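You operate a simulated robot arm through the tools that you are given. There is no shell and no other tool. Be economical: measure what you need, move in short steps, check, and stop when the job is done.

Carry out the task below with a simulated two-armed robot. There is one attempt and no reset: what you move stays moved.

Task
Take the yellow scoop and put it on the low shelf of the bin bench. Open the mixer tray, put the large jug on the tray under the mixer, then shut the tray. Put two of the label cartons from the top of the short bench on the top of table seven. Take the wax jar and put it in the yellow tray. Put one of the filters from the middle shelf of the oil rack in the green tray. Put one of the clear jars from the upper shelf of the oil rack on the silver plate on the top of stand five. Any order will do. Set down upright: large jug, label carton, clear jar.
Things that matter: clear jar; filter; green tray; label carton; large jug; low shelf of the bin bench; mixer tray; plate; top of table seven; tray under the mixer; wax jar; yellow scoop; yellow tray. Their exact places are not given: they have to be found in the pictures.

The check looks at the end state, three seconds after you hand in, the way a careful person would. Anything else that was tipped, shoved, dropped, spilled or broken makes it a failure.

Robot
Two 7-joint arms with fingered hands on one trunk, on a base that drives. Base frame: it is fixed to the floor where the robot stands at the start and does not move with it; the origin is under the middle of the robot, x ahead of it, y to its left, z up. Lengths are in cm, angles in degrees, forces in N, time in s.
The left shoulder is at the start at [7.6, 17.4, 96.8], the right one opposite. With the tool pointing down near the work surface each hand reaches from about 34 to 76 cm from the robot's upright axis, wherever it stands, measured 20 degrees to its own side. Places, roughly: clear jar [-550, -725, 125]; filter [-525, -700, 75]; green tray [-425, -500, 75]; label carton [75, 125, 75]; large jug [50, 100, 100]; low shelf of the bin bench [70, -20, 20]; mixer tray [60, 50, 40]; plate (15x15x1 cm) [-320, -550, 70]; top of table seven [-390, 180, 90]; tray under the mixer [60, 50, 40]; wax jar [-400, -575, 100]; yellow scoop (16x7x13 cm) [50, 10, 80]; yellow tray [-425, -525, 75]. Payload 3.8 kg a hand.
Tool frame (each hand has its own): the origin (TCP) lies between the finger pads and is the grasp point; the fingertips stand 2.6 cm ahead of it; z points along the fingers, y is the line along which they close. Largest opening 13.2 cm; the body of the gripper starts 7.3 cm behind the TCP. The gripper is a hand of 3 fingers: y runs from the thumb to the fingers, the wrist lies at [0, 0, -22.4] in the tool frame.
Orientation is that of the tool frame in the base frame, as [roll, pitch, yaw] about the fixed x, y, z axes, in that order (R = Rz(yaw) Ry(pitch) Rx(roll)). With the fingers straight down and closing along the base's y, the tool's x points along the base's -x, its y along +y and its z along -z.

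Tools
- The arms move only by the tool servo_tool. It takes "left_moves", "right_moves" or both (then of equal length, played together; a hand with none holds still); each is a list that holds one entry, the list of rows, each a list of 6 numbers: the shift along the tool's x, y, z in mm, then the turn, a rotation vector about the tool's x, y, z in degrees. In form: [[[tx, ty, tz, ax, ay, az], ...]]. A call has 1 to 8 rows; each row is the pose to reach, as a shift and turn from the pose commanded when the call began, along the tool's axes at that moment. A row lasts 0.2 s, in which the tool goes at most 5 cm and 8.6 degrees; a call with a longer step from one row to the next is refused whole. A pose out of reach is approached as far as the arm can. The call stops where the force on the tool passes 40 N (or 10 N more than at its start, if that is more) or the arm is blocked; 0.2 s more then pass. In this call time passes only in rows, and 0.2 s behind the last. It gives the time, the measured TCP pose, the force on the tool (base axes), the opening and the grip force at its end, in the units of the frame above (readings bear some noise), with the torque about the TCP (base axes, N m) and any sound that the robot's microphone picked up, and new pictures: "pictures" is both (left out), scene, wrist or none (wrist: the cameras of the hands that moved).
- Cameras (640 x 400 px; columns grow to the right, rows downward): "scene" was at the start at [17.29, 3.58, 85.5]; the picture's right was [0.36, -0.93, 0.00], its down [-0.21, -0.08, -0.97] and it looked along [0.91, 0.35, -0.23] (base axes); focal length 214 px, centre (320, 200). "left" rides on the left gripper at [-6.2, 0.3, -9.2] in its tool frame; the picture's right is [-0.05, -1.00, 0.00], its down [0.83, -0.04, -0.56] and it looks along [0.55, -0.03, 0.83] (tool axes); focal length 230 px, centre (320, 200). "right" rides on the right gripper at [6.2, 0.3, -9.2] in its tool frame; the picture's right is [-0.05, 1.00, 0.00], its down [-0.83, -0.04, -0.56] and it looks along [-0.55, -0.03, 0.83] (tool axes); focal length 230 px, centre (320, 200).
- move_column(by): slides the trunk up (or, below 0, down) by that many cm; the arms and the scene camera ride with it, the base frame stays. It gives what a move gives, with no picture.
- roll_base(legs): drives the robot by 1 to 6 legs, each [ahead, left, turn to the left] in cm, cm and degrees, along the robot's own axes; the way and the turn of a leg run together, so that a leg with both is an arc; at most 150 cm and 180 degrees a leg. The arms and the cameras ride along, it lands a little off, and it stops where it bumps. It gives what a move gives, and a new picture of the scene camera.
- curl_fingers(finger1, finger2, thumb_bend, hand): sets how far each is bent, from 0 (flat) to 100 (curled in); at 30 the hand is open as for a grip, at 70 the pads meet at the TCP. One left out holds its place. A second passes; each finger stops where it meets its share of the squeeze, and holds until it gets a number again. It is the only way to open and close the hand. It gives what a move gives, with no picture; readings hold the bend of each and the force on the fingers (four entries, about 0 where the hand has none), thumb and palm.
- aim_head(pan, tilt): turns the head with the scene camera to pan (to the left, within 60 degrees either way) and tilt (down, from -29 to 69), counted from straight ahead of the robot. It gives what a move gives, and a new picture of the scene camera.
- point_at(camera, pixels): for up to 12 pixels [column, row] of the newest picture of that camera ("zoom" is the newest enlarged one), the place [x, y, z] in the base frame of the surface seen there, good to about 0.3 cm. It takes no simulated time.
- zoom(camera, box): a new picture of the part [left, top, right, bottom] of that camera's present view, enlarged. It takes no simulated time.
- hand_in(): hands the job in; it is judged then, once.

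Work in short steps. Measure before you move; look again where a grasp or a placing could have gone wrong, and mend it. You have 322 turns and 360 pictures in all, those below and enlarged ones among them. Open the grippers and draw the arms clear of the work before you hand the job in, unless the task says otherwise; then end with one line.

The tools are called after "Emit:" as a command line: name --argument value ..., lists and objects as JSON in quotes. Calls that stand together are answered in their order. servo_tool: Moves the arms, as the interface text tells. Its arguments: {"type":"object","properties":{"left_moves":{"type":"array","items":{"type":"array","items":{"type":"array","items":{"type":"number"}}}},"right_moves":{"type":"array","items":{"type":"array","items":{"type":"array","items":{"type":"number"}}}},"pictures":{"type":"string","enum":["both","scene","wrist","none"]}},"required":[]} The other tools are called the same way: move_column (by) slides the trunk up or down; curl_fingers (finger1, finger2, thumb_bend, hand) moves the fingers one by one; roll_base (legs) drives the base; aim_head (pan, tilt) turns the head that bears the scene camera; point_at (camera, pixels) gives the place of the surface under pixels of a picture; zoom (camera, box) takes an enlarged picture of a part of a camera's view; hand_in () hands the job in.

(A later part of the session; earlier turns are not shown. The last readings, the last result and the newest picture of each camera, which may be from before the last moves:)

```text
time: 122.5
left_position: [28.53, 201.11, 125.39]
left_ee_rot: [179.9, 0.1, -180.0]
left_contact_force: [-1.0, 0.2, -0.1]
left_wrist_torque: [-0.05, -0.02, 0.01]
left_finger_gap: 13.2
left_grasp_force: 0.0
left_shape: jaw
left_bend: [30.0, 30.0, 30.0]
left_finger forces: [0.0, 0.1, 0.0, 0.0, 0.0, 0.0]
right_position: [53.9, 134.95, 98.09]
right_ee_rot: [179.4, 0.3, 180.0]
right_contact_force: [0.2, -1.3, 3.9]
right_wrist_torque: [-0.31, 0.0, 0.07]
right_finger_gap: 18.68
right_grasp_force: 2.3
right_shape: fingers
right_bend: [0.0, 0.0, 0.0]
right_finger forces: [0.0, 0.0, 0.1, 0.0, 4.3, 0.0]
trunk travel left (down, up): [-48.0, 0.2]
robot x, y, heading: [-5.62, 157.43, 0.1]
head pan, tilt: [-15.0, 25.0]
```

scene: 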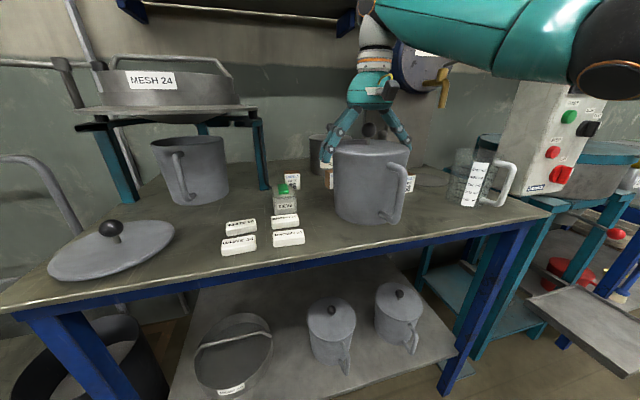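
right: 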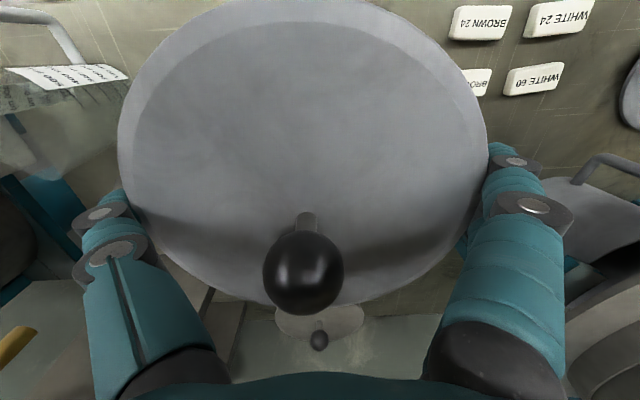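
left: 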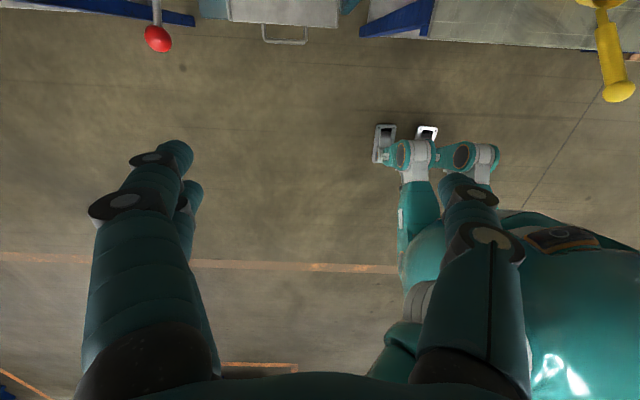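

Fingers are free; only the thumb touches. I shift 5 mm to the thumb's side and raise.

Emit:
servo_tool --right_moves '[[[0, -5, 0, 0, 0, 0], [0, -6, -10, 0, 0, 0], [0, -6, -40, 0, 0, 0], [0, -6, -80, 0, 0, 0]]]' --pictures "both"

Emit:
zoom --camera "scene" --box '[300, 80, 460, 240]'

```text
time: 123.5
left_position: [28.48, 201.18, 125.41]
left_ee_rot: [180.0, 0.2, -179.9]
left_contact_force: [0.8, -1.8, -0.2]
left_wrist_torque: [-0.01, -0.04, -0.02]
left_finger_gap: 13.17
left_grasp_force: 0.1
left_shape: jaw
left_bend: [30.0, 30.0, 30.0]
left_finger forces: [0.0, 0.1, 0.1, 0.1, 0.1, 0.1]
right_position: [54.04, 134.38, 106.09]
right_ee_rot: [179.5, 0.2, 180.0]
right_contact_force: [-0.1, 0.9, 1.0]
right_wrist_torque: [0.01, -0.03, 0.02]
right_finger_gap: 18.47
right_grasp_force: 0.0
right_shape: fingers
right_bend: [0.0, 0.0, 0.0]
right_finger forces: [0.1, 0.0, 0.0, 0.0, 0.1, 0.1]
trunk travel left (down, up): [-48.0, 0.2]
robot x, y, heading: [-5.81, 157.61, -0.1]
head pan, tilt: [-15.0, 25.0]
```

scene: 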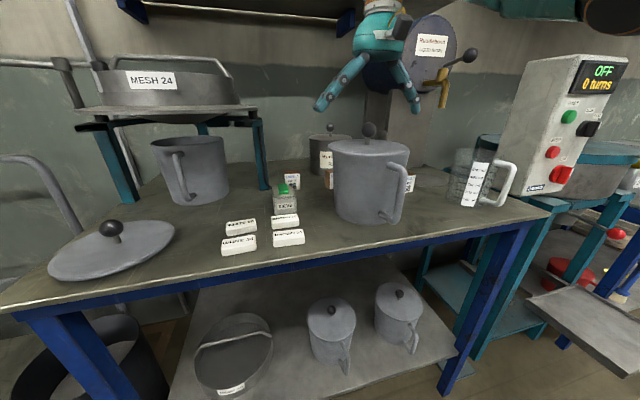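
right: 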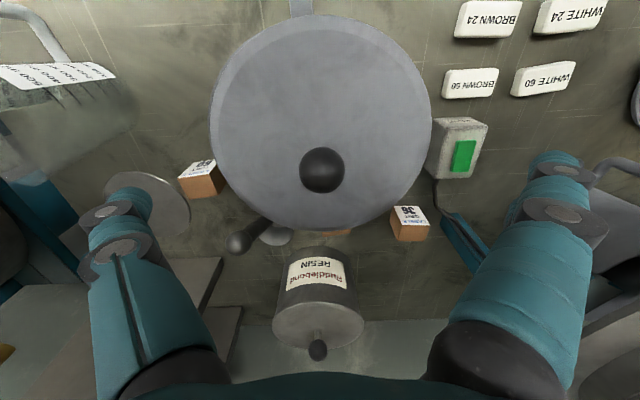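

```text
2.50 times, centred on (380, 160) of scene
```

zoom: 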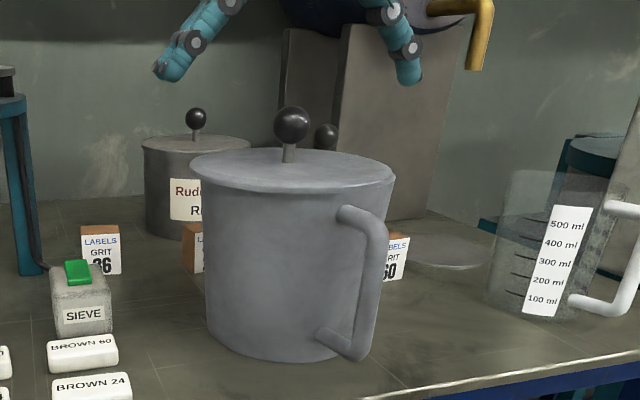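

The lid sits but is shifted ~0.7 cm toward +y and not clipped. I'll take the knob from above, centre it and press it home. Measuring lid and can.

Emit:
point_at --camera "right" --pixels '[[216, 120], [427, 120], [320, 22], [322, 165], [300, 10]]'

Emit:
point_at --camera "zoom" --pixels '[[205, 210], [390, 205], [207, 240], [382, 240], [320, 200], [196, 172], [394, 182]]'

```text
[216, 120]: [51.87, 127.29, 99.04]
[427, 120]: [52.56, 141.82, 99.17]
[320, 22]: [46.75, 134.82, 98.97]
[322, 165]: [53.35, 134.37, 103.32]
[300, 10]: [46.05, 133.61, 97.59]
```

```text
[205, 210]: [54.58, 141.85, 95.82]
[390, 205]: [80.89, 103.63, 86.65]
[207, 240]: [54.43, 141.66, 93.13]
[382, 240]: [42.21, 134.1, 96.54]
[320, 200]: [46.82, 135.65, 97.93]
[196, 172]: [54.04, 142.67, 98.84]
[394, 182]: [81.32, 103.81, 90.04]
```

Lid centre ≈ (54.2,134.5). I lower to the knob's height and pinch it.

Emit:
servo_tool --right_moves '[[[-1, 1, -20, 0, 0, 0]]]' --pictures "none"

Emit:
curl_fingers --hand "right" --finger1 50 --finger2 50 --thumb_bend 50

Emit:
servo_tool --right_moves '[[[0, 0, 20, 0, 0, 0], [0, 0, 40, 0, 0, 0], [0, 0, 48, 0, 0, 0]]]' --pictures "both"

```text
time: 123.9
left_position: [28.34, 201.32, 125.2]
left_ee_rot: [180.0, 0.1, -179.9]
left_contact_force: [-0.2, 0.0, -0.3]
left_wrist_torque: [0.01, -0.02, 0.01]
left_finger_gap: 13.19
left_grasp_force: 0.0
left_shape: jaw
left_bend: [30.0, 30.0, 30.0]
left_finger forces: [0.0, 0.0, 0.1, 0.1, 0.0, 0.1]
right_position: [53.98, 134.41, 107.96]
right_ee_rot: [179.5, 0.4, 180.0]
right_contact_force: [-1.6, 0.7, 0.0]
right_wrist_torque: [0.0, 0.0, -0.02]
right_finger_gap: 18.49
right_grasp_force: 0.0
right_shape: fingers
right_bend: [0.0, 0.0, 0.0]
right_finger forces: [0.0, 0.1, 0.0, 0.0, 0.0, 0.0]
trunk travel left (down, up): [-48.0, 0.2]
robot x, y, heading: [-6.19, 157.88, 0.1]
head pan, tilt: [-15.0, 25.0]
```

```text
time: 124.9
left_position: [28.47, 201.09, 125.33]
left_ee_rot: [180.0, 0.1, -179.9]
left_contact_force: [0.9, -0.3, -0.1]
left_wrist_torque: [0.01, 0.01, 0.01]
left_finger_gap: 13.18
left_grasp_force: 0.1
left_shape: jaw
left_bend: [30.0, 30.0, 30.0]
left_finger forces: [0.0, 0.1, 0.0, 0.1, 0.0, 0.0]
right_position: [53.94, 134.35, 107.9]
right_ee_rot: [179.4, 0.3, -180.0]
right_contact_force: [-0.2, 0.8, 0.8]
right_wrist_torque: [-0.01, 0.02, -0.02]
right_finger_gap: 6.86
right_grasp_force: 0.1
right_shape: fingers
right_bend: [50.0, 50.0, 50.0]
right_finger forces: [0.0, 0.0, 0.0, 0.1, 0.1, 0.0]
trunk travel left (down, up): [-48.0, 0.2]
robot x, y, heading: [-6.05, 157.72, 0.3]
head pan, tilt: [-15.0, 25.0]
```

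```text
time: 125.7
left_position: [28.57, 201.15, 125.34]
left_ee_rot: [-180.0, 0.1, -179.9]
left_contact_force: [0.7, 0.1, 0.3]
left_wrist_torque: [0.01, 0.03, 0.0]
left_finger_gap: 13.16
left_grasp_force: 0.0
left_shape: jaw
left_bend: [30.0, 30.0, 30.0]
left_finger forces: [0.0, 0.0, 0.0, 0.1, 0.1, 0.1]
right_position: [54.11, 134.44, 103.21]
right_ee_rot: [179.5, 0.2, 179.9]
right_contact_force: [-0.2, -0.3, 0.2]
right_wrist_torque: [0.01, 0.0, 0.01]
right_finger_gap: 6.85
right_grasp_force: 0.1
right_shape: fingers
right_bend: [50.0, 50.0, 50.0]
right_finger forces: [0.0, 0.1, 0.0, 0.1, 0.1, 0.0]
trunk travel left (down, up): [-48.0, 0.2]
robot x, y, heading: [-5.7, 157.64, -0.1]
head pan, tilt: [-15.0, 25.0]
```

scene: 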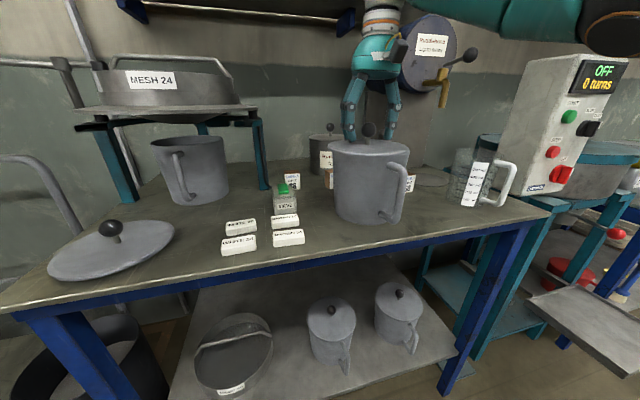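
right: 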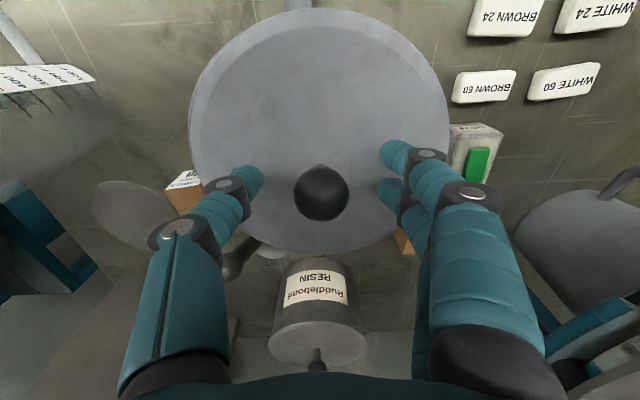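

Knob lies between the fingers; I close on it.

Emit:
curl_fingers --hand "right" --finger1 80 --finger2 80 --thumb_bend 80

Emit:
zoom --camera "scene" --box '[300, 80, 460, 240]'

```text
time: 126.7
left_position: [28.53, 201.15, 125.31]
left_ee_rot: [-179.9, 0.2, 180.0]
left_contact_force: [0.2, 0.6, -0.2]
left_wrist_torque: [0.01, 0.01, 0.0]
left_finger_gap: 13.17
left_grasp_force: 0.0
left_shape: jaw
left_bend: [30.0, 30.0, 30.0]
left_finger forces: [0.0, 0.0, 0.1, 0.0, 0.0, 0.1]
right_position: [53.98, 134.39, 103.27]
right_ee_rot: [179.5, 0.3, 180.0]
right_contact_force: [1.1, -0.1, -0.2]
right_wrist_torque: [-0.06, -0.03, 0.0]
right_finger_gap: 1.21
right_grasp_force: 20.0
right_shape: fingers
right_bend: [75.0, 71.0, 68.0]
right_finger forces: [9.0, 12.2, 0.1, 0.0, 19.0, 0.0]
trunk travel left (down, up): [-48.0, 0.2]
robot x, y, heading: [-5.61, 157.63, 0.1]
head pan, tilt: [-15.0, 25.0]
```

```text
2.50 times, centred on (380, 160) of scene
```

zoom: 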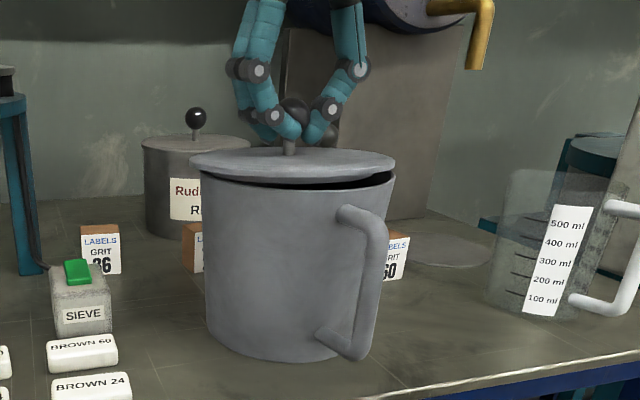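

Knob gripped; the lid lifted slightly. I measure the can's rim now visible.

Emit:
point_at --camera "zoom" --pixels '[[205, 186], [240, 190], [300, 193], [345, 191], [385, 184], [195, 166], [240, 175], [300, 182], [340, 181]]'

Emit:
point_at --camera "right" --pixels '[[193, 130], [446, 130], [320, 15], [297, 3]]'

```text
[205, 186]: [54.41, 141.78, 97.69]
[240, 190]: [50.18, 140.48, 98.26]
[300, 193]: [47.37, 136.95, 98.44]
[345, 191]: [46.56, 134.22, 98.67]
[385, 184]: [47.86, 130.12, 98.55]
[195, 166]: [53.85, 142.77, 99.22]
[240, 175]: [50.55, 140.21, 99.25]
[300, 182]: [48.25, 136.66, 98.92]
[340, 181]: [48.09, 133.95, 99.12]
```

```text
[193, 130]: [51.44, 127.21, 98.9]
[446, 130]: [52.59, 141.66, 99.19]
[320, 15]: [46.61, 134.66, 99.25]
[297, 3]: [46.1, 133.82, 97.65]
```

I lift the lid 1.5 cm by the knob to see it freely and measure the offset.

Emit:
servo_tool --right_moves '[[[0, 0, -8, 0, 0, 0], [0, 0, -20, 0, 0, 0]]]' --pictures "both"

Emit:
zoom --camera "scene" --box '[310, 90, 430, 190]'

Emit:
point_at --camera "right" --pixels '[[193, 130], [446, 130], [320, 15], [230, 50], [400, 45], [420, 200], [215, 200]]'

```text
time: 127.3
left_position: [28.55, 201.29, 125.39]
left_ee_rot: [-180.0, 0.2, -180.0]
left_contact_force: [0.5, -0.3, 0.2]
left_wrist_torque: [-0.01, -0.01, 0.05]
left_finger_gap: 13.19
left_grasp_force: 0.0
left_shape: jaw
left_bend: [30.0, 30.0, 30.0]
left_finger forces: [0.0, 0.0, 0.2, 0.0, 0.0, 0.0]
right_position: [54.17, 134.57, 105.19]
right_ee_rot: [179.4, 0.3, 180.0]
right_contact_force: [0.1, -0.3, -1.5]
right_wrist_torque: [-0.04, 0.01, 0.01]
right_finger_gap: 1.12
right_grasp_force: 19.3
right_shape: fingers
right_bend: [76.0, 72.0, 68.0]
right_finger forces: [8.4, 12.2, 0.0, 0.1, 18.7, 0.0]
trunk travel left (down, up): [-48.0, 0.2]
robot x, y, heading: [-5.68, 157.65, 0.3]
head pan, tilt: [-15.0, 25.0]
```

scene: 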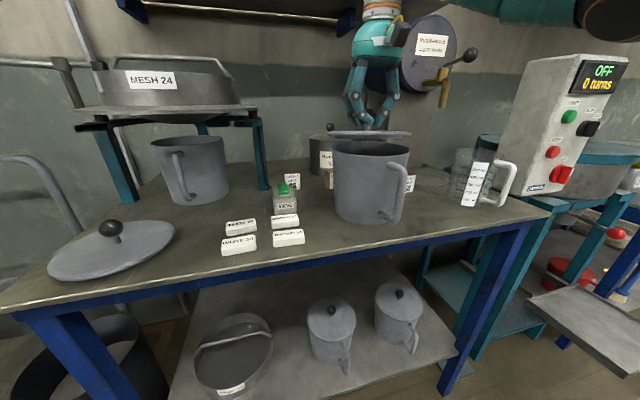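
right: 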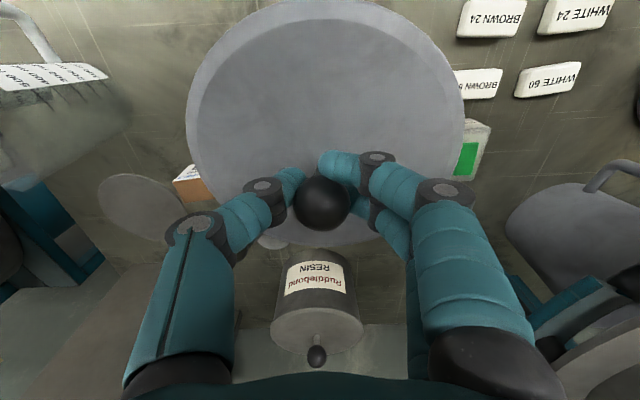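

```text
4.00 times, centred on (370, 140) of scene
```

zoom: 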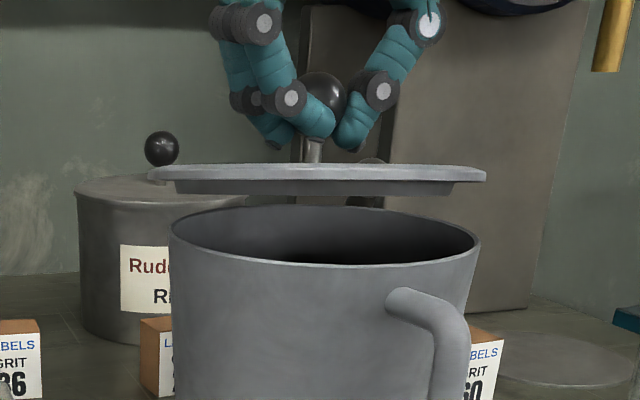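

```text
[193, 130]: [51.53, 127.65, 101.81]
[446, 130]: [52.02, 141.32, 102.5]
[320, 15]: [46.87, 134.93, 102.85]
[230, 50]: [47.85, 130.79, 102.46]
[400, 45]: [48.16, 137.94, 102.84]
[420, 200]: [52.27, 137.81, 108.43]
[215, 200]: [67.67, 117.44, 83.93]
```

The lid has a plug that fits inside the can. It needs (-0.4,-0.3) cm and ~3° levelling. I align it, then press down until it snaps.

Emit:
servo_tool --right_moves '[[[4, -3, 0, 2.9, 0, 0], [4, -3, 12, 2.9, 0, 0], [4, -3, 22, 2.9, 0, 0], [4, -3, 28, 2.9, 0, 0], [4, -3, 32, 2.9, 0, 0], [4, -3, 35, 2.9, 0, 0]]]' --pictures "both"

Emit:
zoom --camera "scene" --box '[310, 90, 430, 190]'

```text
time: 128.7
left_position: [28.49, 201.19, 125.28]
left_ee_rot: [179.9, 0.1, -180.0]
left_contact_force: [0.5, 0.2, -0.2]
left_wrist_torque: [-0.01, -0.02, 0.01]
left_finger_gap: 13.17
left_grasp_force: 0.0
left_shape: jaw
left_bend: [30.0, 30.0, 30.0]
left_finger forces: [0.0, 0.0, 0.0, 0.0, 0.0, 0.0]
right_position: [53.72, 134.12, 102.05]
right_ee_rot: [-177.6, 0.4, -180.0]
right_contact_force: [-0.2, -1.7, 3.3]
right_wrist_torque: [0.2, -0.14, 0.0]
right_finger_gap: 0.0
right_grasp_force: 19.8
right_shape: fingers
right_bend: [78.0, 73.0, 73.0]
right_finger forces: [6.2, 14.9, 0.0, 0.1, 19.0, 0.0]
trunk travel left (down, up): [-48.0, 0.2]
robot x, y, heading: [-5.69, 157.55, 0.4]
head pan, tilt: [-15.0, 25.0]
```

scene: 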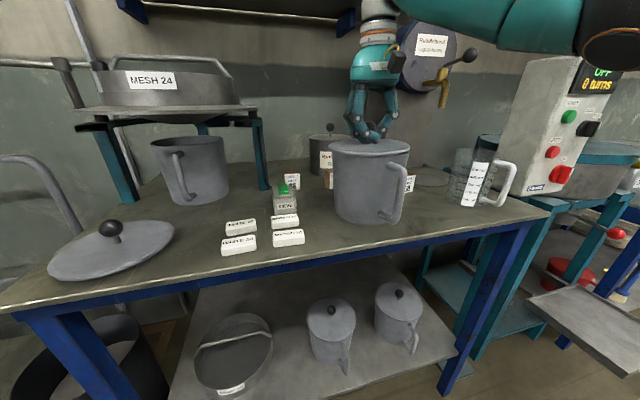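
right: 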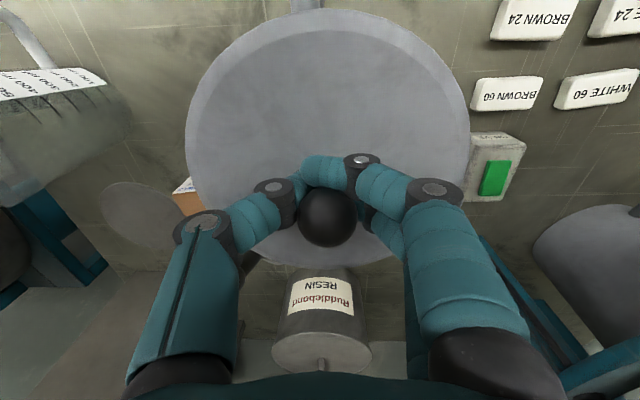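

```text
4.00 times, centred on (370, 140) of scene
```

zoom: 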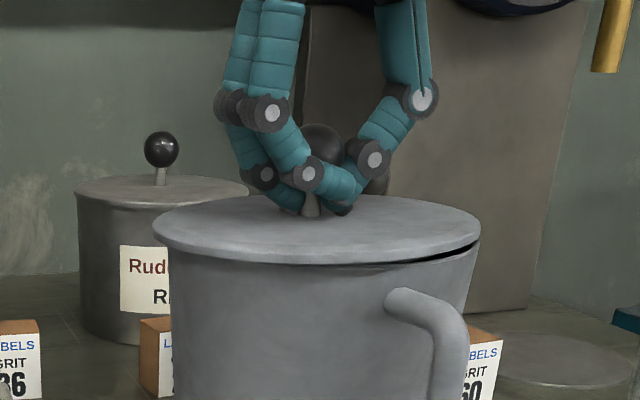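

Still slightly off to the left. I measure lid edges again from both cameras.

Emit:
point_at --camera "right" --pixels '[[190, 125], [466, 125], [330, 14], [240, 45], [415, 45], [200, 170], [455, 170]]'

Emit:
point_at --camera "zoom" --pixels '[[156, 228], [200, 252], [300, 262], [400, 256], [470, 240], [178, 262], [300, 275], [400, 270], [460, 258]]'

```text
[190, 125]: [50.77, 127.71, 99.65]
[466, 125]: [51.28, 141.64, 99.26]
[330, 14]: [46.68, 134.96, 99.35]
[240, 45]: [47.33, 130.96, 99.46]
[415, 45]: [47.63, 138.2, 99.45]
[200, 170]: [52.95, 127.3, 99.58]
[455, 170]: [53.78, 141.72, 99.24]
```

```text
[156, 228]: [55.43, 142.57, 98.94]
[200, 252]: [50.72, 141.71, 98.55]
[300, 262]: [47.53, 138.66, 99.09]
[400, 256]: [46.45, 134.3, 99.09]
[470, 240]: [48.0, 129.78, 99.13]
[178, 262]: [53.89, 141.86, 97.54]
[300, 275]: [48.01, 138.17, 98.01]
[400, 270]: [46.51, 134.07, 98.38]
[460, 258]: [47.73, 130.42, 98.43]
```

Lid centre ≈ (54.5,134.6) versus can (53.8,134.2). I lift 12 mm, shift (-0.7,-0.4) and press down again.

Emit:
servo_tool --right_moves '[[[0, 0, -15, 0, 0, 0], [7, -4, -15, 0, 0, 0], [7, -4, -8, 0, 0, 0], [7, -4, -3, 0, 0, 0], [7, -4, 0, 0, 0, 0]]]' --pictures "both"

Emit:
zoom --camera "scene" --box '[310, 90, 430, 190]'

```text
time: 129.9
left_position: [28.44, 201.14, 125.27]
left_ee_rot: [-180.0, 0.0, -179.9]
left_contact_force: [-0.1, -0.4, -1.0]
left_wrist_torque: [0.02, -0.02, 0.0]
left_finger_gap: 13.18
left_grasp_force: 0.0
left_shape: jaw
left_bend: [30.0, 30.0, 30.0]
left_finger forces: [0.1, 0.0, 0.1, 0.0, 0.0, 0.0]
right_position: [52.97, 133.65, 101.95]
right_ee_rot: [-177.7, 0.4, 180.0]
right_contact_force: [0.3, -0.1, 2.6]
right_wrist_torque: [0.21, -0.14, 0.0]
right_finger_gap: 0.0
right_grasp_force: 17.8
right_shape: fingers
right_bend: [78.0, 73.0, 73.0]
right_finger forces: [0.0, 15.2, 0.0, 0.0, 21.0, 0.0]
trunk travel left (down, up): [-48.0, 0.2]
robot x, y, heading: [-5.63, 157.88, 0.3]
head pan, tilt: [-15.0, 25.0]
```

scene: 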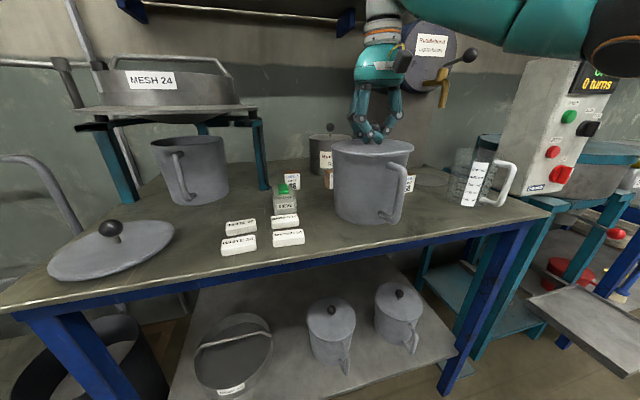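
right: 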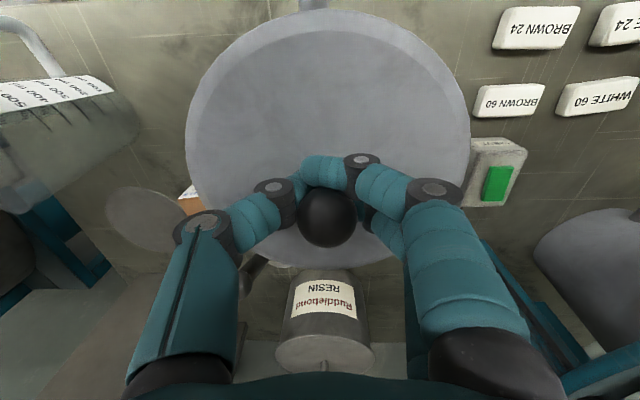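

```text
4.00 times, centred on (370, 140) of scene
```

zoom: 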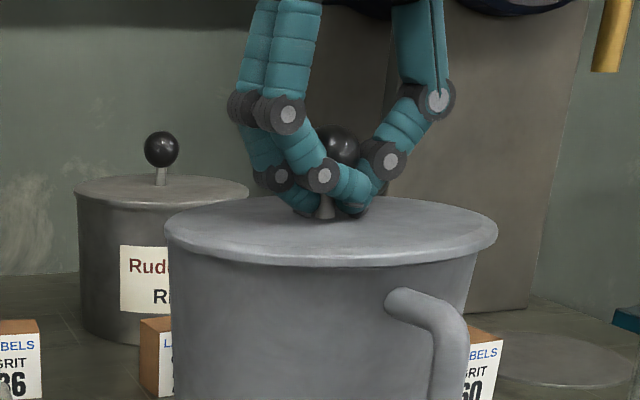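

Nearly centred (now ~2 mm too far right). I nudge back 2 mm while pressing lightly.

Emit:
servo_tool --right_moves '[[[0, 1, 2, 0, 0, 0], [-1, 2, 4, 0, 0, 0], [-1, 2, 6, 0, 0, 0], [-1, 2, 8, 0, 0, 0]]]' --pictures "both"

Emit:
zoom --camera "scene" --box '[310, 90, 430, 190]'

```text
time: 130.9
left_position: [28.18, 201.14, 125.5]
left_ee_rot: [180.0, 0.3, -179.8]
left_contact_force: [0.4, -0.4, -0.4]
left_wrist_torque: [0.01, 0.01, 0.01]
left_finger_gap: 13.16
left_grasp_force: 0.1
left_shape: jaw
left_bend: [30.0, 30.0, 30.0]
left_finger forces: [0.1, 0.0, 0.0, 0.1, 0.1, 0.0]
right_position: [53.01, 133.98, 101.64]
right_ee_rot: [-177.4, 1.0, 180.0]
right_contact_force: [0.2, -3.3, 25.1]
right_wrist_torque: [-0.01, -0.07, 0.05]
right_finger_gap: 0.0
right_grasp_force: 27.3
right_shape: fingers
right_bend: [78.0, 74.0, 75.0]
right_finger forces: [0.0, 20.4, 0.1, 0.0, 35.1, 0.0]
trunk travel left (down, up): [-48.0, 0.2]
robot x, y, heading: [-5.81, 157.3, 0.1]
head pan, tilt: [-15.0, 25.0]
```

scene: 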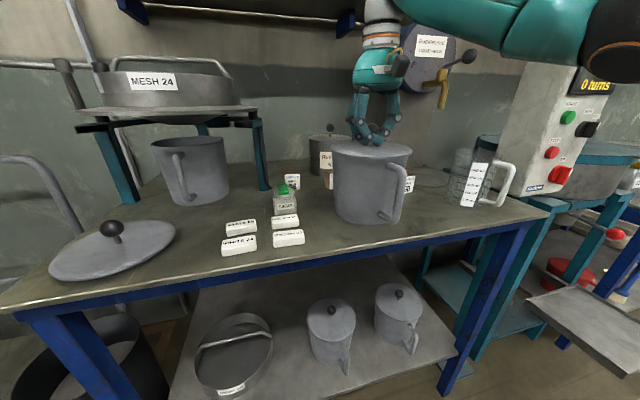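
right: 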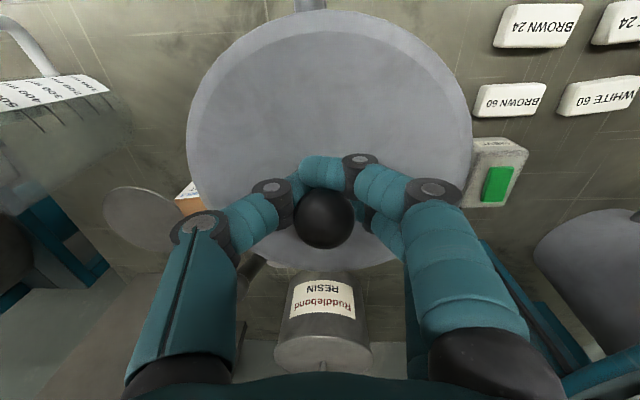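

```text
4.00 times, centred on (370, 140) of scene
```

zoom: 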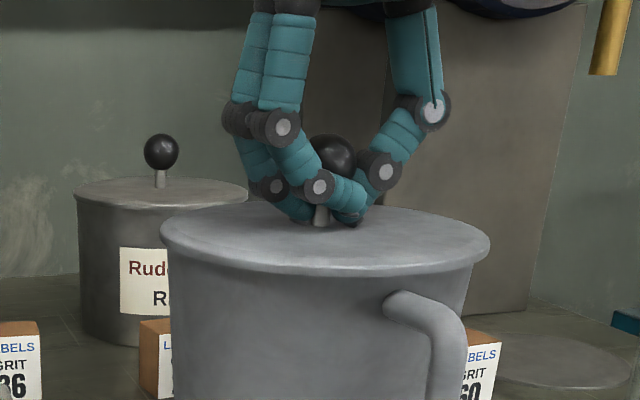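

Emit:
point_at --camera "zoom" --pixels '[[200, 262], [320, 274], [430, 262], [165, 240], [486, 245], [260, 215], [400, 205]]'

Emit:
point_at --camera "right" --pixels '[[190, 125], [466, 125], [330, 14], [240, 240], [400, 250], [325, 100]]'

```text
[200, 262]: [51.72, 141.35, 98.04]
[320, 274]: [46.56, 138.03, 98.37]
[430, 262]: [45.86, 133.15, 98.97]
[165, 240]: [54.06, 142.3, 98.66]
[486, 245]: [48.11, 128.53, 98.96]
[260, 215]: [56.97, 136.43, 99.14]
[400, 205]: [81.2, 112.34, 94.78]
```

```text
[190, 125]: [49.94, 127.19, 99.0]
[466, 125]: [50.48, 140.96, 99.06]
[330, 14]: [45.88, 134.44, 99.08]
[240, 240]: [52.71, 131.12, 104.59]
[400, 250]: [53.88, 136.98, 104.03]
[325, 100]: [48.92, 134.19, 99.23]
```

The lid height (99.1) equals the original, so the plug is in; it seems ~4 mm forward of centre. I ease off, nudge +x 4 mm and press once more, listening for the snap.

Emit:
servo_tool --right_moves '[[[0, 0, -7, 0, 0, 0], [-4, 1, -7, 0, 0, 0], [-5, 2, -3, 0, 0, 0], [-5, 2, 1, 0, 0, 0], [-5, 2, 3, 0, 0, 0]]]' --pictures "both"

Emit:
zoom --camera "scene" --box '[310, 90, 430, 190]'

```text
time: 132.1
left_position: [27.96, 201.25, 125.66]
left_ee_rot: [179.9, 0.4, -179.9]
left_contact_force: [-1.1, 0.1, 0.2]
left_wrist_torque: [0.05, 0.05, -0.01]
left_finger_gap: 13.18
left_grasp_force: 0.0
left_shape: jaw
left_bend: [30.0, 30.0, 30.0]
left_finger forces: [0.0, 0.0, 0.0, 0.0, 0.1, 0.1]
right_position: [53.23, 134.15, 101.59]
right_ee_rot: [-177.6, 1.0, -180.0]
right_contact_force: [-5.2, -3.8, 36.9]
right_wrist_torque: [-0.12, 0.03, 0.08]
right_finger_gap: 0.0
right_grasp_force: 33.0
right_shape: fingers
right_bend: [78.0, 75.0, 76.0]
right_finger forces: [0.1, 23.7, 0.1, 0.0, 42.6, 0.0]
trunk travel left (down, up): [-48.0, 0.2]
robot x, y, heading: [-5.41, 157.38, 0.2]
head pan, tilt: [-15.0, 25.0]
```

scene: 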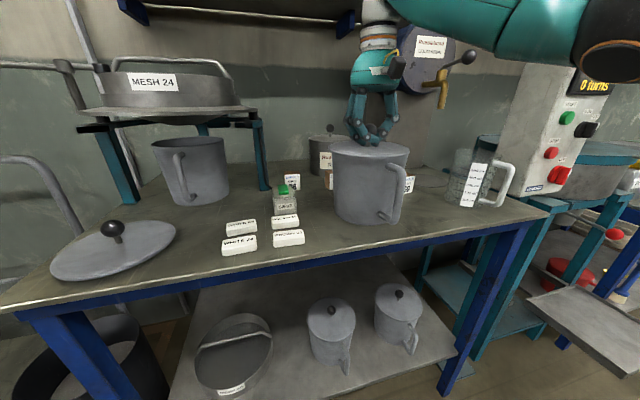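
right: 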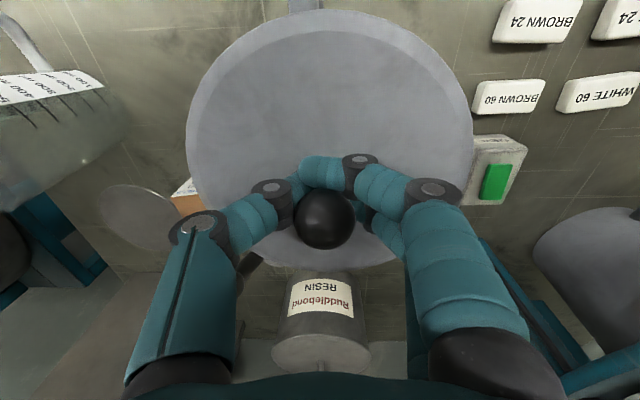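

```text
4.00 times, centred on (370, 140) of scene
```

zoom: 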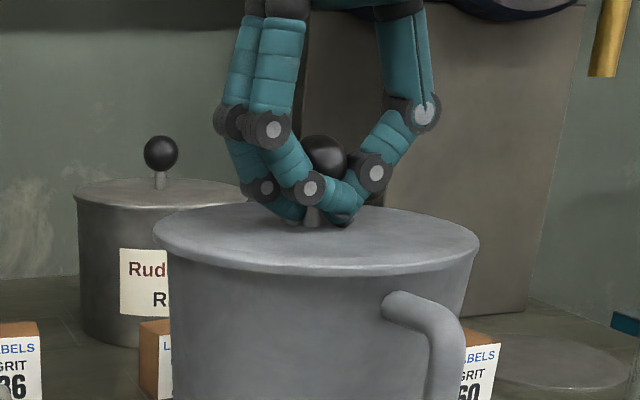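

I nudge back ~2 mm, ease the pressure, and then release the knob to see how the lid rests by itself.

Emit:
servo_tool --right_moves '[[[0, 0, -7, 0, 0, 0], [1, -2, -7, 0, 0, 0], [1, -2, -6, -2, 0, 0]]]' --pictures "none"

Emit:
curl_fingers --hand "right" --finger1 50 --finger2 50 --thumb_bend 50

Emit:
zoom --camera "scene" --box '[310, 90, 430, 190]'

```text
time: 132.9
left_position: [28.3, 201.2, 125.32]
left_ee_rot: [-179.9, 0.2, -180.0]
left_contact_force: [0.4, -0.1, 0.2]
left_wrist_torque: [0.0, -0.02, -0.02]
left_finger_gap: 13.18
left_grasp_force: 0.0
left_shape: jaw
left_bend: [30.0, 30.0, 30.0]
left_finger forces: [0.0, 0.0, 0.0, 0.0, 0.0, 0.0]
right_position: [53.19, 134.17, 101.53]
right_ee_rot: [-179.5, 0.5, -179.8]
right_contact_force: [-0.9, 0.2, 22.7]
right_wrist_torque: [-0.06, -0.09, 0.05]
right_finger_gap: 0.01
right_grasp_force: 27.9
right_shape: fingers
right_bend: [78.0, 75.0, 76.0]
right_finger forces: [0.0, 21.4, 0.0, 0.0, 33.9, 0.0]
trunk travel left (down, up): [-48.0, 0.2]
robot x, y, heading: [-6.13, 157.54, 0.2]
head pan, tilt: [-15.0, 25.0]
```

```text
time: 133.4
left_position: [28.22, 201.25, 125.36]
left_ee_rot: [180.0, 0.1, -179.9]
left_contact_force: [0.4, -0.9, -0.1]
left_wrist_torque: [0.01, -0.02, 0.03]
left_finger_gap: 13.18
left_grasp_force: 0.0
left_shape: jaw
left_bend: [30.0, 30.0, 30.0]
left_finger forces: [0.0, 0.0, 0.0, 0.0, 0.0, 0.0]
right_position: [53.33, 134.24, 102.42]
right_ee_rot: [-179.8, 1.3, -180.0]
right_contact_force: [-7.3, -0.4, 27.2]
right_wrist_torque: [-0.13, 0.49, 0.01]
right_finger_gap: 5.69
right_grasp_force: 13.5
right_shape: fingers
right_bend: [56.0, 50.0, 51.0]
right_finger forces: [13.5, 0.5, 0.0, 0.0, 14.0, 0.0]
trunk travel left (down, up): [-48.0, 0.2]
robot x, y, heading: [-5.84, 157.57, 0.2]
head pan, tilt: [-15.0, 25.0]
stopped (right hand): the force on the tool passed its limit at 41 N (the readings are from after the stop); the commanded pose is now the measured one
```

```text
4.00 times, centred on (370, 140) of scene
```

zoom: 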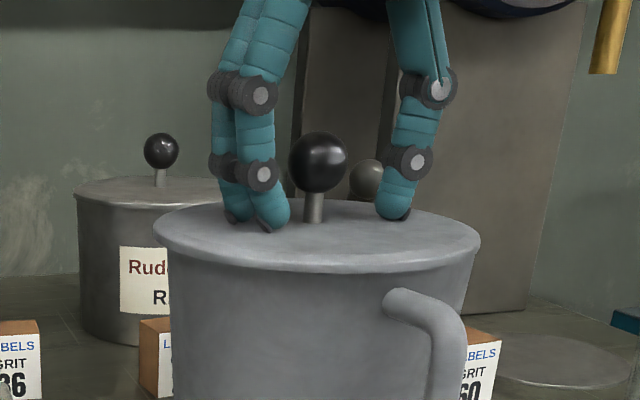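

The fingertips rest on the lid pressing it (27 N). I use that friction to drag it ~2 mm back to centre.

Emit:
servo_tool --right_moves '[[[0, 0, -3, 0, 0, 0], [1, -1, -3, 0, 0, 0], [2, -3, -3, 0, 0, 0], [2, -4, -2, 0, 0, 0], [2, -4, 0, 0, 0, 0]]]' --pictures "scene"

Emit:
zoom --camera "scene" --box '[310, 90, 430, 190]'

```text
time: 134.6
left_position: [28.37, 201.37, 125.45]
left_ee_rot: [180.0, 0.2, -179.9]
left_contact_force: [-0.4, 0.7, -0.5]
left_wrist_torque: [0.01, -0.03, -0.01]
left_finger_gap: 13.19
left_grasp_force: 0.1
left_shape: jaw
left_bend: [30.0, 30.0, 30.0]
left_finger forces: [0.0, 0.0, 0.0, 0.0, 0.1, 0.0]
right_position: [53.45, 133.74, 102.38]
right_ee_rot: [-179.6, 1.5, -179.9]
right_contact_force: [4.3, 3.6, 30.1]
right_wrist_torque: [0.25, 0.18, 0.03]
right_finger_gap: 5.68
right_grasp_force: 14.7
right_shape: fingers
right_bend: [56.0, 49.0, 53.0]
right_finger forces: [16.2, 1.6, 0.1, 0.1, 12.6, 0.0]
trunk travel left (down, up): [-48.0, 0.2]
robot x, y, heading: [-5.58, 157.55, -0.3]
head pan, tilt: [-15.0, 25.0]
```

scene: 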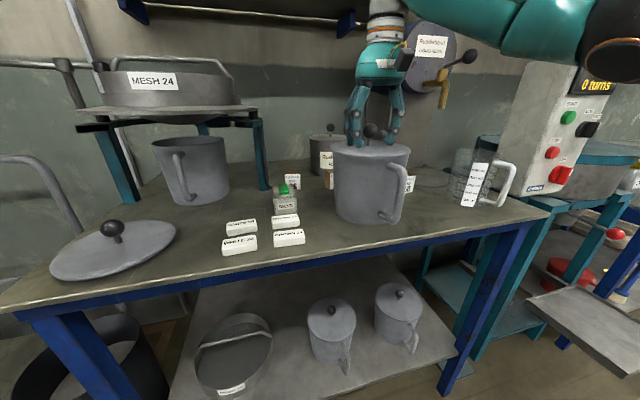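

```text
4.00 times, centred on (370, 140) of scene
```

zoom: 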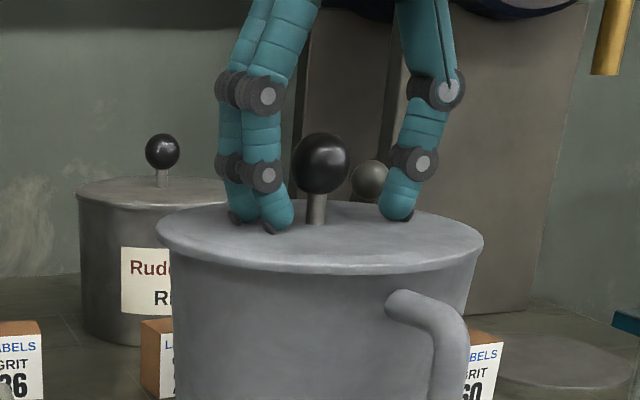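

I raise the hand clear and look at how the lid rests.

Emit:
servo_tool --right_moves '[[[0, 0, -20, 0, 0, 0], [0, 0, -60, 0, 0, 0]]]' --pictures "both"

Emit:
zoom --camera "scene" --box '[310, 90, 430, 230]'

Emit:
point_at --camera "right" --pixels '[[320, 100], [250, 100], [390, 100], [320, 50]]'

```text
time: 135.2
left_position: [28.42, 201.28, 125.34]
left_ee_rot: [180.0, 0.1, -179.9]
left_contact_force: [0.0, 0.2, -0.1]
left_wrist_torque: [0.0, -0.04, 0.02]
left_finger_gap: 13.2
left_grasp_force: 0.1
left_shape: jaw
left_bend: [30.0, 30.0, 30.0]
left_finger forces: [0.1, 0.0, 0.0, 0.1, 0.1, 0.1]
right_position: [53.07, 133.58, 107.73]
right_ee_rot: [-179.6, 0.8, 180.0]
right_contact_force: [-0.4, 0.1, 0.9]
right_wrist_torque: [0.03, -0.04, -0.01]
right_finger_gap: 6.7
right_grasp_force: 0.1
right_shape: fingers
right_bend: [50.0, 50.0, 50.0]
right_finger forces: [0.0, 0.0, 0.0, 0.0, 0.1, 0.0]
trunk travel left (down, up): [-48.0, 0.2]
robot x, y, heading: [-5.81, 157.74, 0.2]
head pan, tilt: [-15.0, 25.0]
```

scene: 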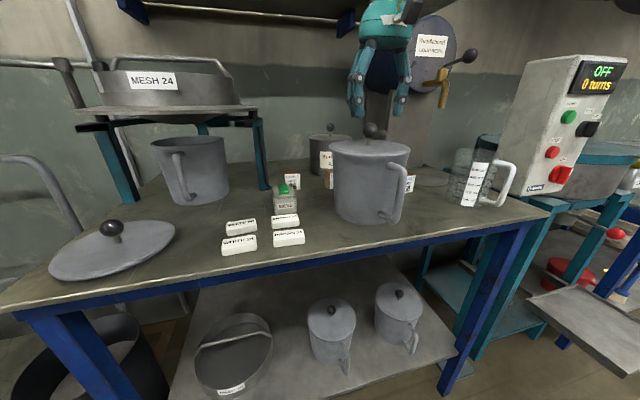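
right: 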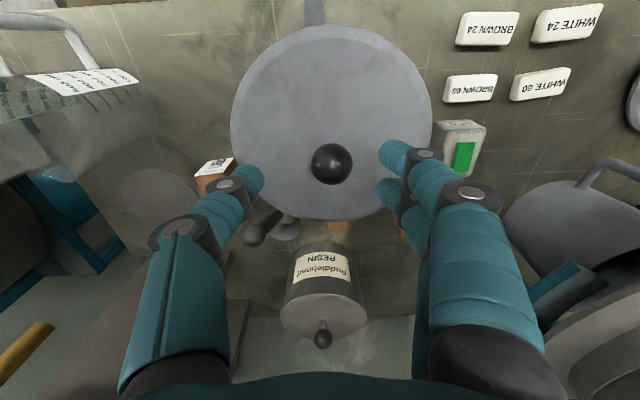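

```text
2.86 times, centred on (370, 160) of scene
```

zoom: 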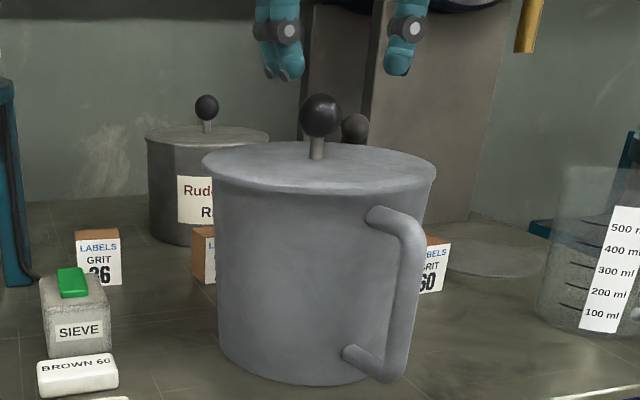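

```text
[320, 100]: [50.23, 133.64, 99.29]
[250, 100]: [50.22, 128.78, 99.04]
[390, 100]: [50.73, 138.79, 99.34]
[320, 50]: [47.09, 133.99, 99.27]
```

The lid rests level but ~3 mm toward +y. I'll push its stem gently with the finger side by 3 mm toward -y, then look.

Emit:
servo_tool --right_moves '[[[0, 0, 30, 0, 0, 0], [0, 0, 46, 0, 0, 0], [0, -15, 46, 0, 0, 0], [0, -20, 46, 0, 0, 0], [0, -23, 46, 0, 0, 0], [0, -25, 46, 0, 0, 0]]]' --pictures "both"

Emit:
zoom --camera "scene" --box '[310, 90, 430, 230]'

```text
time: 136.6
left_position: [28.56, 201.28, 125.27]
left_ee_rot: [180.0, 0.1, 180.0]
left_contact_force: [-0.3, -0.2, 0.9]
left_wrist_torque: [-0.03, 0.02, 0.02]
left_finger_gap: 13.2
left_grasp_force: 0.0
left_shape: jaw
left_bend: [30.0, 30.0, 30.0]
left_finger forces: [0.1, 0.0, 0.0, 0.0, 0.0, 0.0]
right_position: [53.39, 131.18, 103.26]
right_ee_rot: [-179.6, 1.0, -180.0]
right_contact_force: [0.2, 0.2, -0.2]
right_wrist_torque: [0.0, 0.03, 0.0]
right_finger_gap: 6.72
right_grasp_force: 0.0
right_shape: fingers
right_bend: [50.0, 50.0, 50.0]
right_finger forces: [0.1, 0.4, 0.0, 0.0, 0.0, 0.0]
trunk travel left (down, up): [-48.0, 0.2]
robot x, y, heading: [-6.18, 157.63, 0.2]
head pan, tilt: [-15.0, 25.0]
```

scene: 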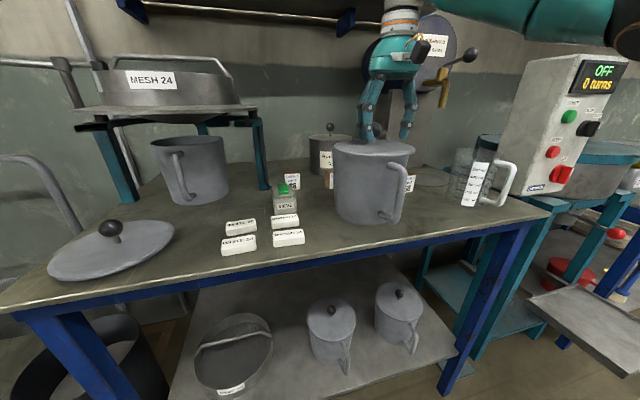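
right: 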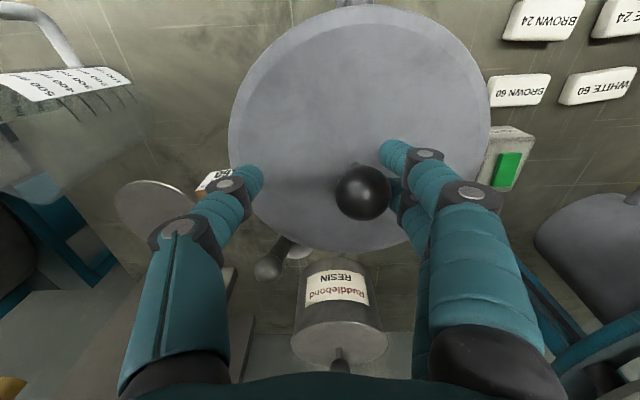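

```text
2.86 times, centred on (370, 160) of scene
```

zoom: 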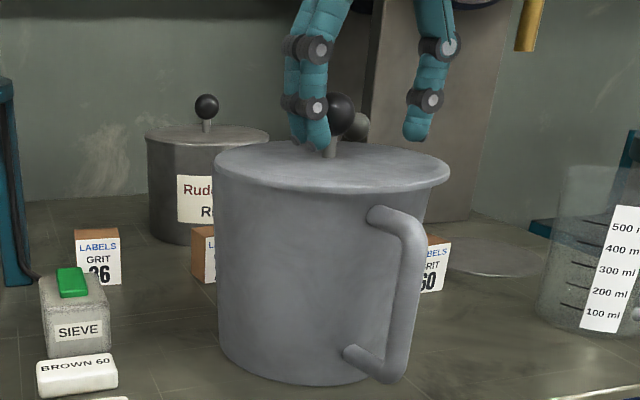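

It slides easily and overshot ~4 mm. I push back carefully with the thumb side.

Emit:
servo_tool --right_moves '[[[0, 20, 0, 0, 0, 0], [0, 38, 0, 0, 0, 0], [0, 42, 0, 0, 0, 0], [0, 44, 0, 0, 0, 0]]]' --pictures "both"

Emit:
zoom --camera "scene" --box '[310, 90, 430, 230]'

```text
time: 137.6
left_position: [28.53, 201.35, 125.45]
left_ee_rot: [180.0, 0.2, -180.0]
left_contact_force: [0.8, 0.0, -0.4]
left_wrist_torque: [0.03, 0.01, 0.01]
left_finger_gap: 13.19
left_grasp_force: 0.0
left_shape: jaw
left_bend: [30.0, 30.0, 30.0]
left_finger forces: [0.0, 0.1, 0.0, 0.0, 0.0, 0.1]
right_position: [53.39, 135.54, 103.44]
right_ee_rot: [-179.6, 0.9, 179.9]
right_contact_force: [0.4, -1.4, 0.3]
right_wrist_torque: [0.01, 0.03, -0.02]
right_finger_gap: 6.74
right_grasp_force: 0.8
right_shape: fingers
right_bend: [50.0, 50.0, 50.0]
right_finger forces: [0.1, 0.1, 0.0, 0.0, 0.3, 0.0]
trunk travel left (down, up): [-48.0, 0.2]
robot x, y, heading: [-5.9, 157.68, 0.1]
head pan, tilt: [-15.0, 25.0]
```

scene: 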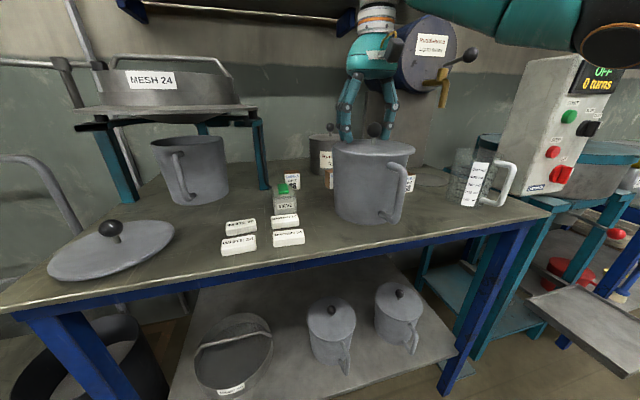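
right: 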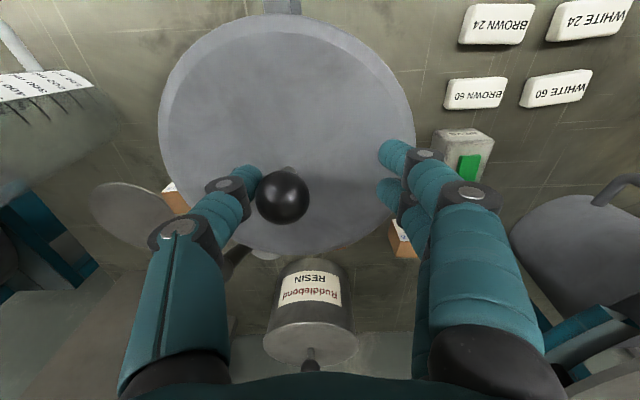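

```text
2.86 times, centred on (370, 160) of scene
```

zoom: 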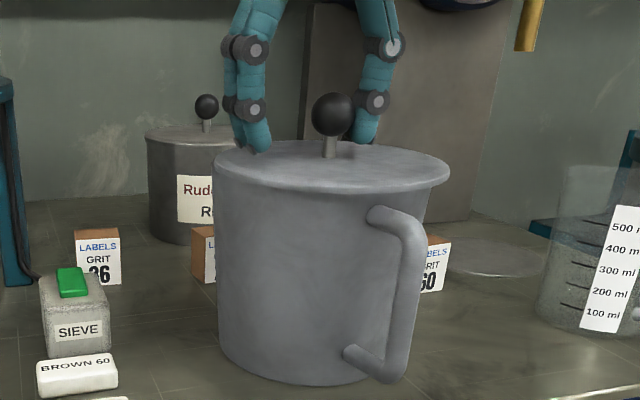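

The thumb now just touches. I push 4 mm more.

Emit:
servo_tool --right_moves '[[[0, 2, 0, 0, 0, 0], [0, 4, 0, 0, 0, 0], [0, -6, 0, 0, 0, 0]]]' --pictures "both"

Emit:
zoom --camera "scene" --box '[310, 90, 430, 230]'

```text
time: 138.4
left_position: [28.53, 201.23, 125.36]
left_ee_rot: [180.0, 0.0, -179.9]
left_contact_force: [-0.4, -0.1, 0.0]
left_wrist_torque: [0.01, 0.0, 0.03]
left_finger_gap: 13.18
left_grasp_force: 0.0
left_shape: jaw
left_bend: [30.0, 30.0, 30.0]
left_finger forces: [0.0, 0.0, 0.0, 0.0, 0.0, 0.0]
right_position: [53.49, 134.88, 103.19]
right_ee_rot: [-179.7, 0.8, -179.9]
right_contact_force: [0.1, 0.0, 0.2]
right_wrist_torque: [-0.01, 0.03, -0.03]
right_finger_gap: 6.78
right_grasp_force: 0.2
right_shape: fingers
right_bend: [50.0, 50.0, 50.0]
right_finger forces: [0.0, 0.0, 0.0, 0.0, 0.1, 0.1]
trunk travel left (down, up): [-48.0, 0.2]
robot x, y, heading: [-5.91, 157.52, -0.1]
head pan, tilt: [-15.0, 25.0]
```

scene: 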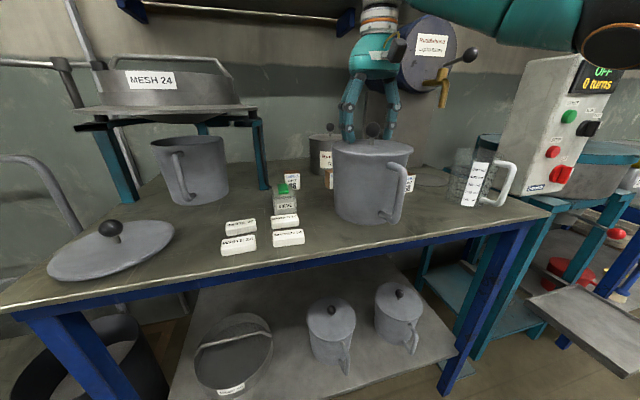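
right: 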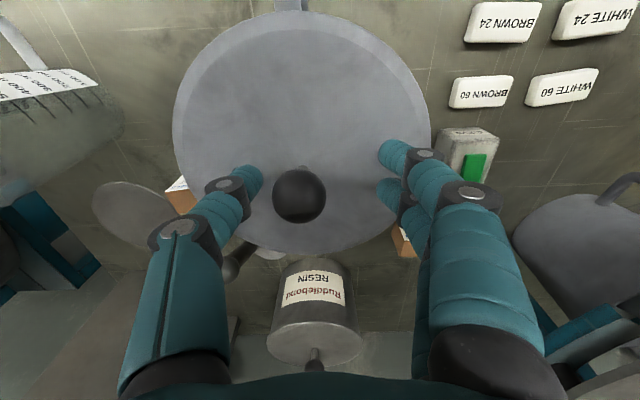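

```text
2.86 times, centred on (370, 160) of scene
```

zoom: 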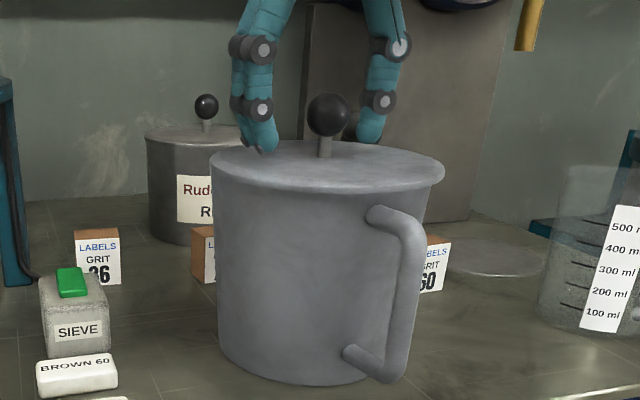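

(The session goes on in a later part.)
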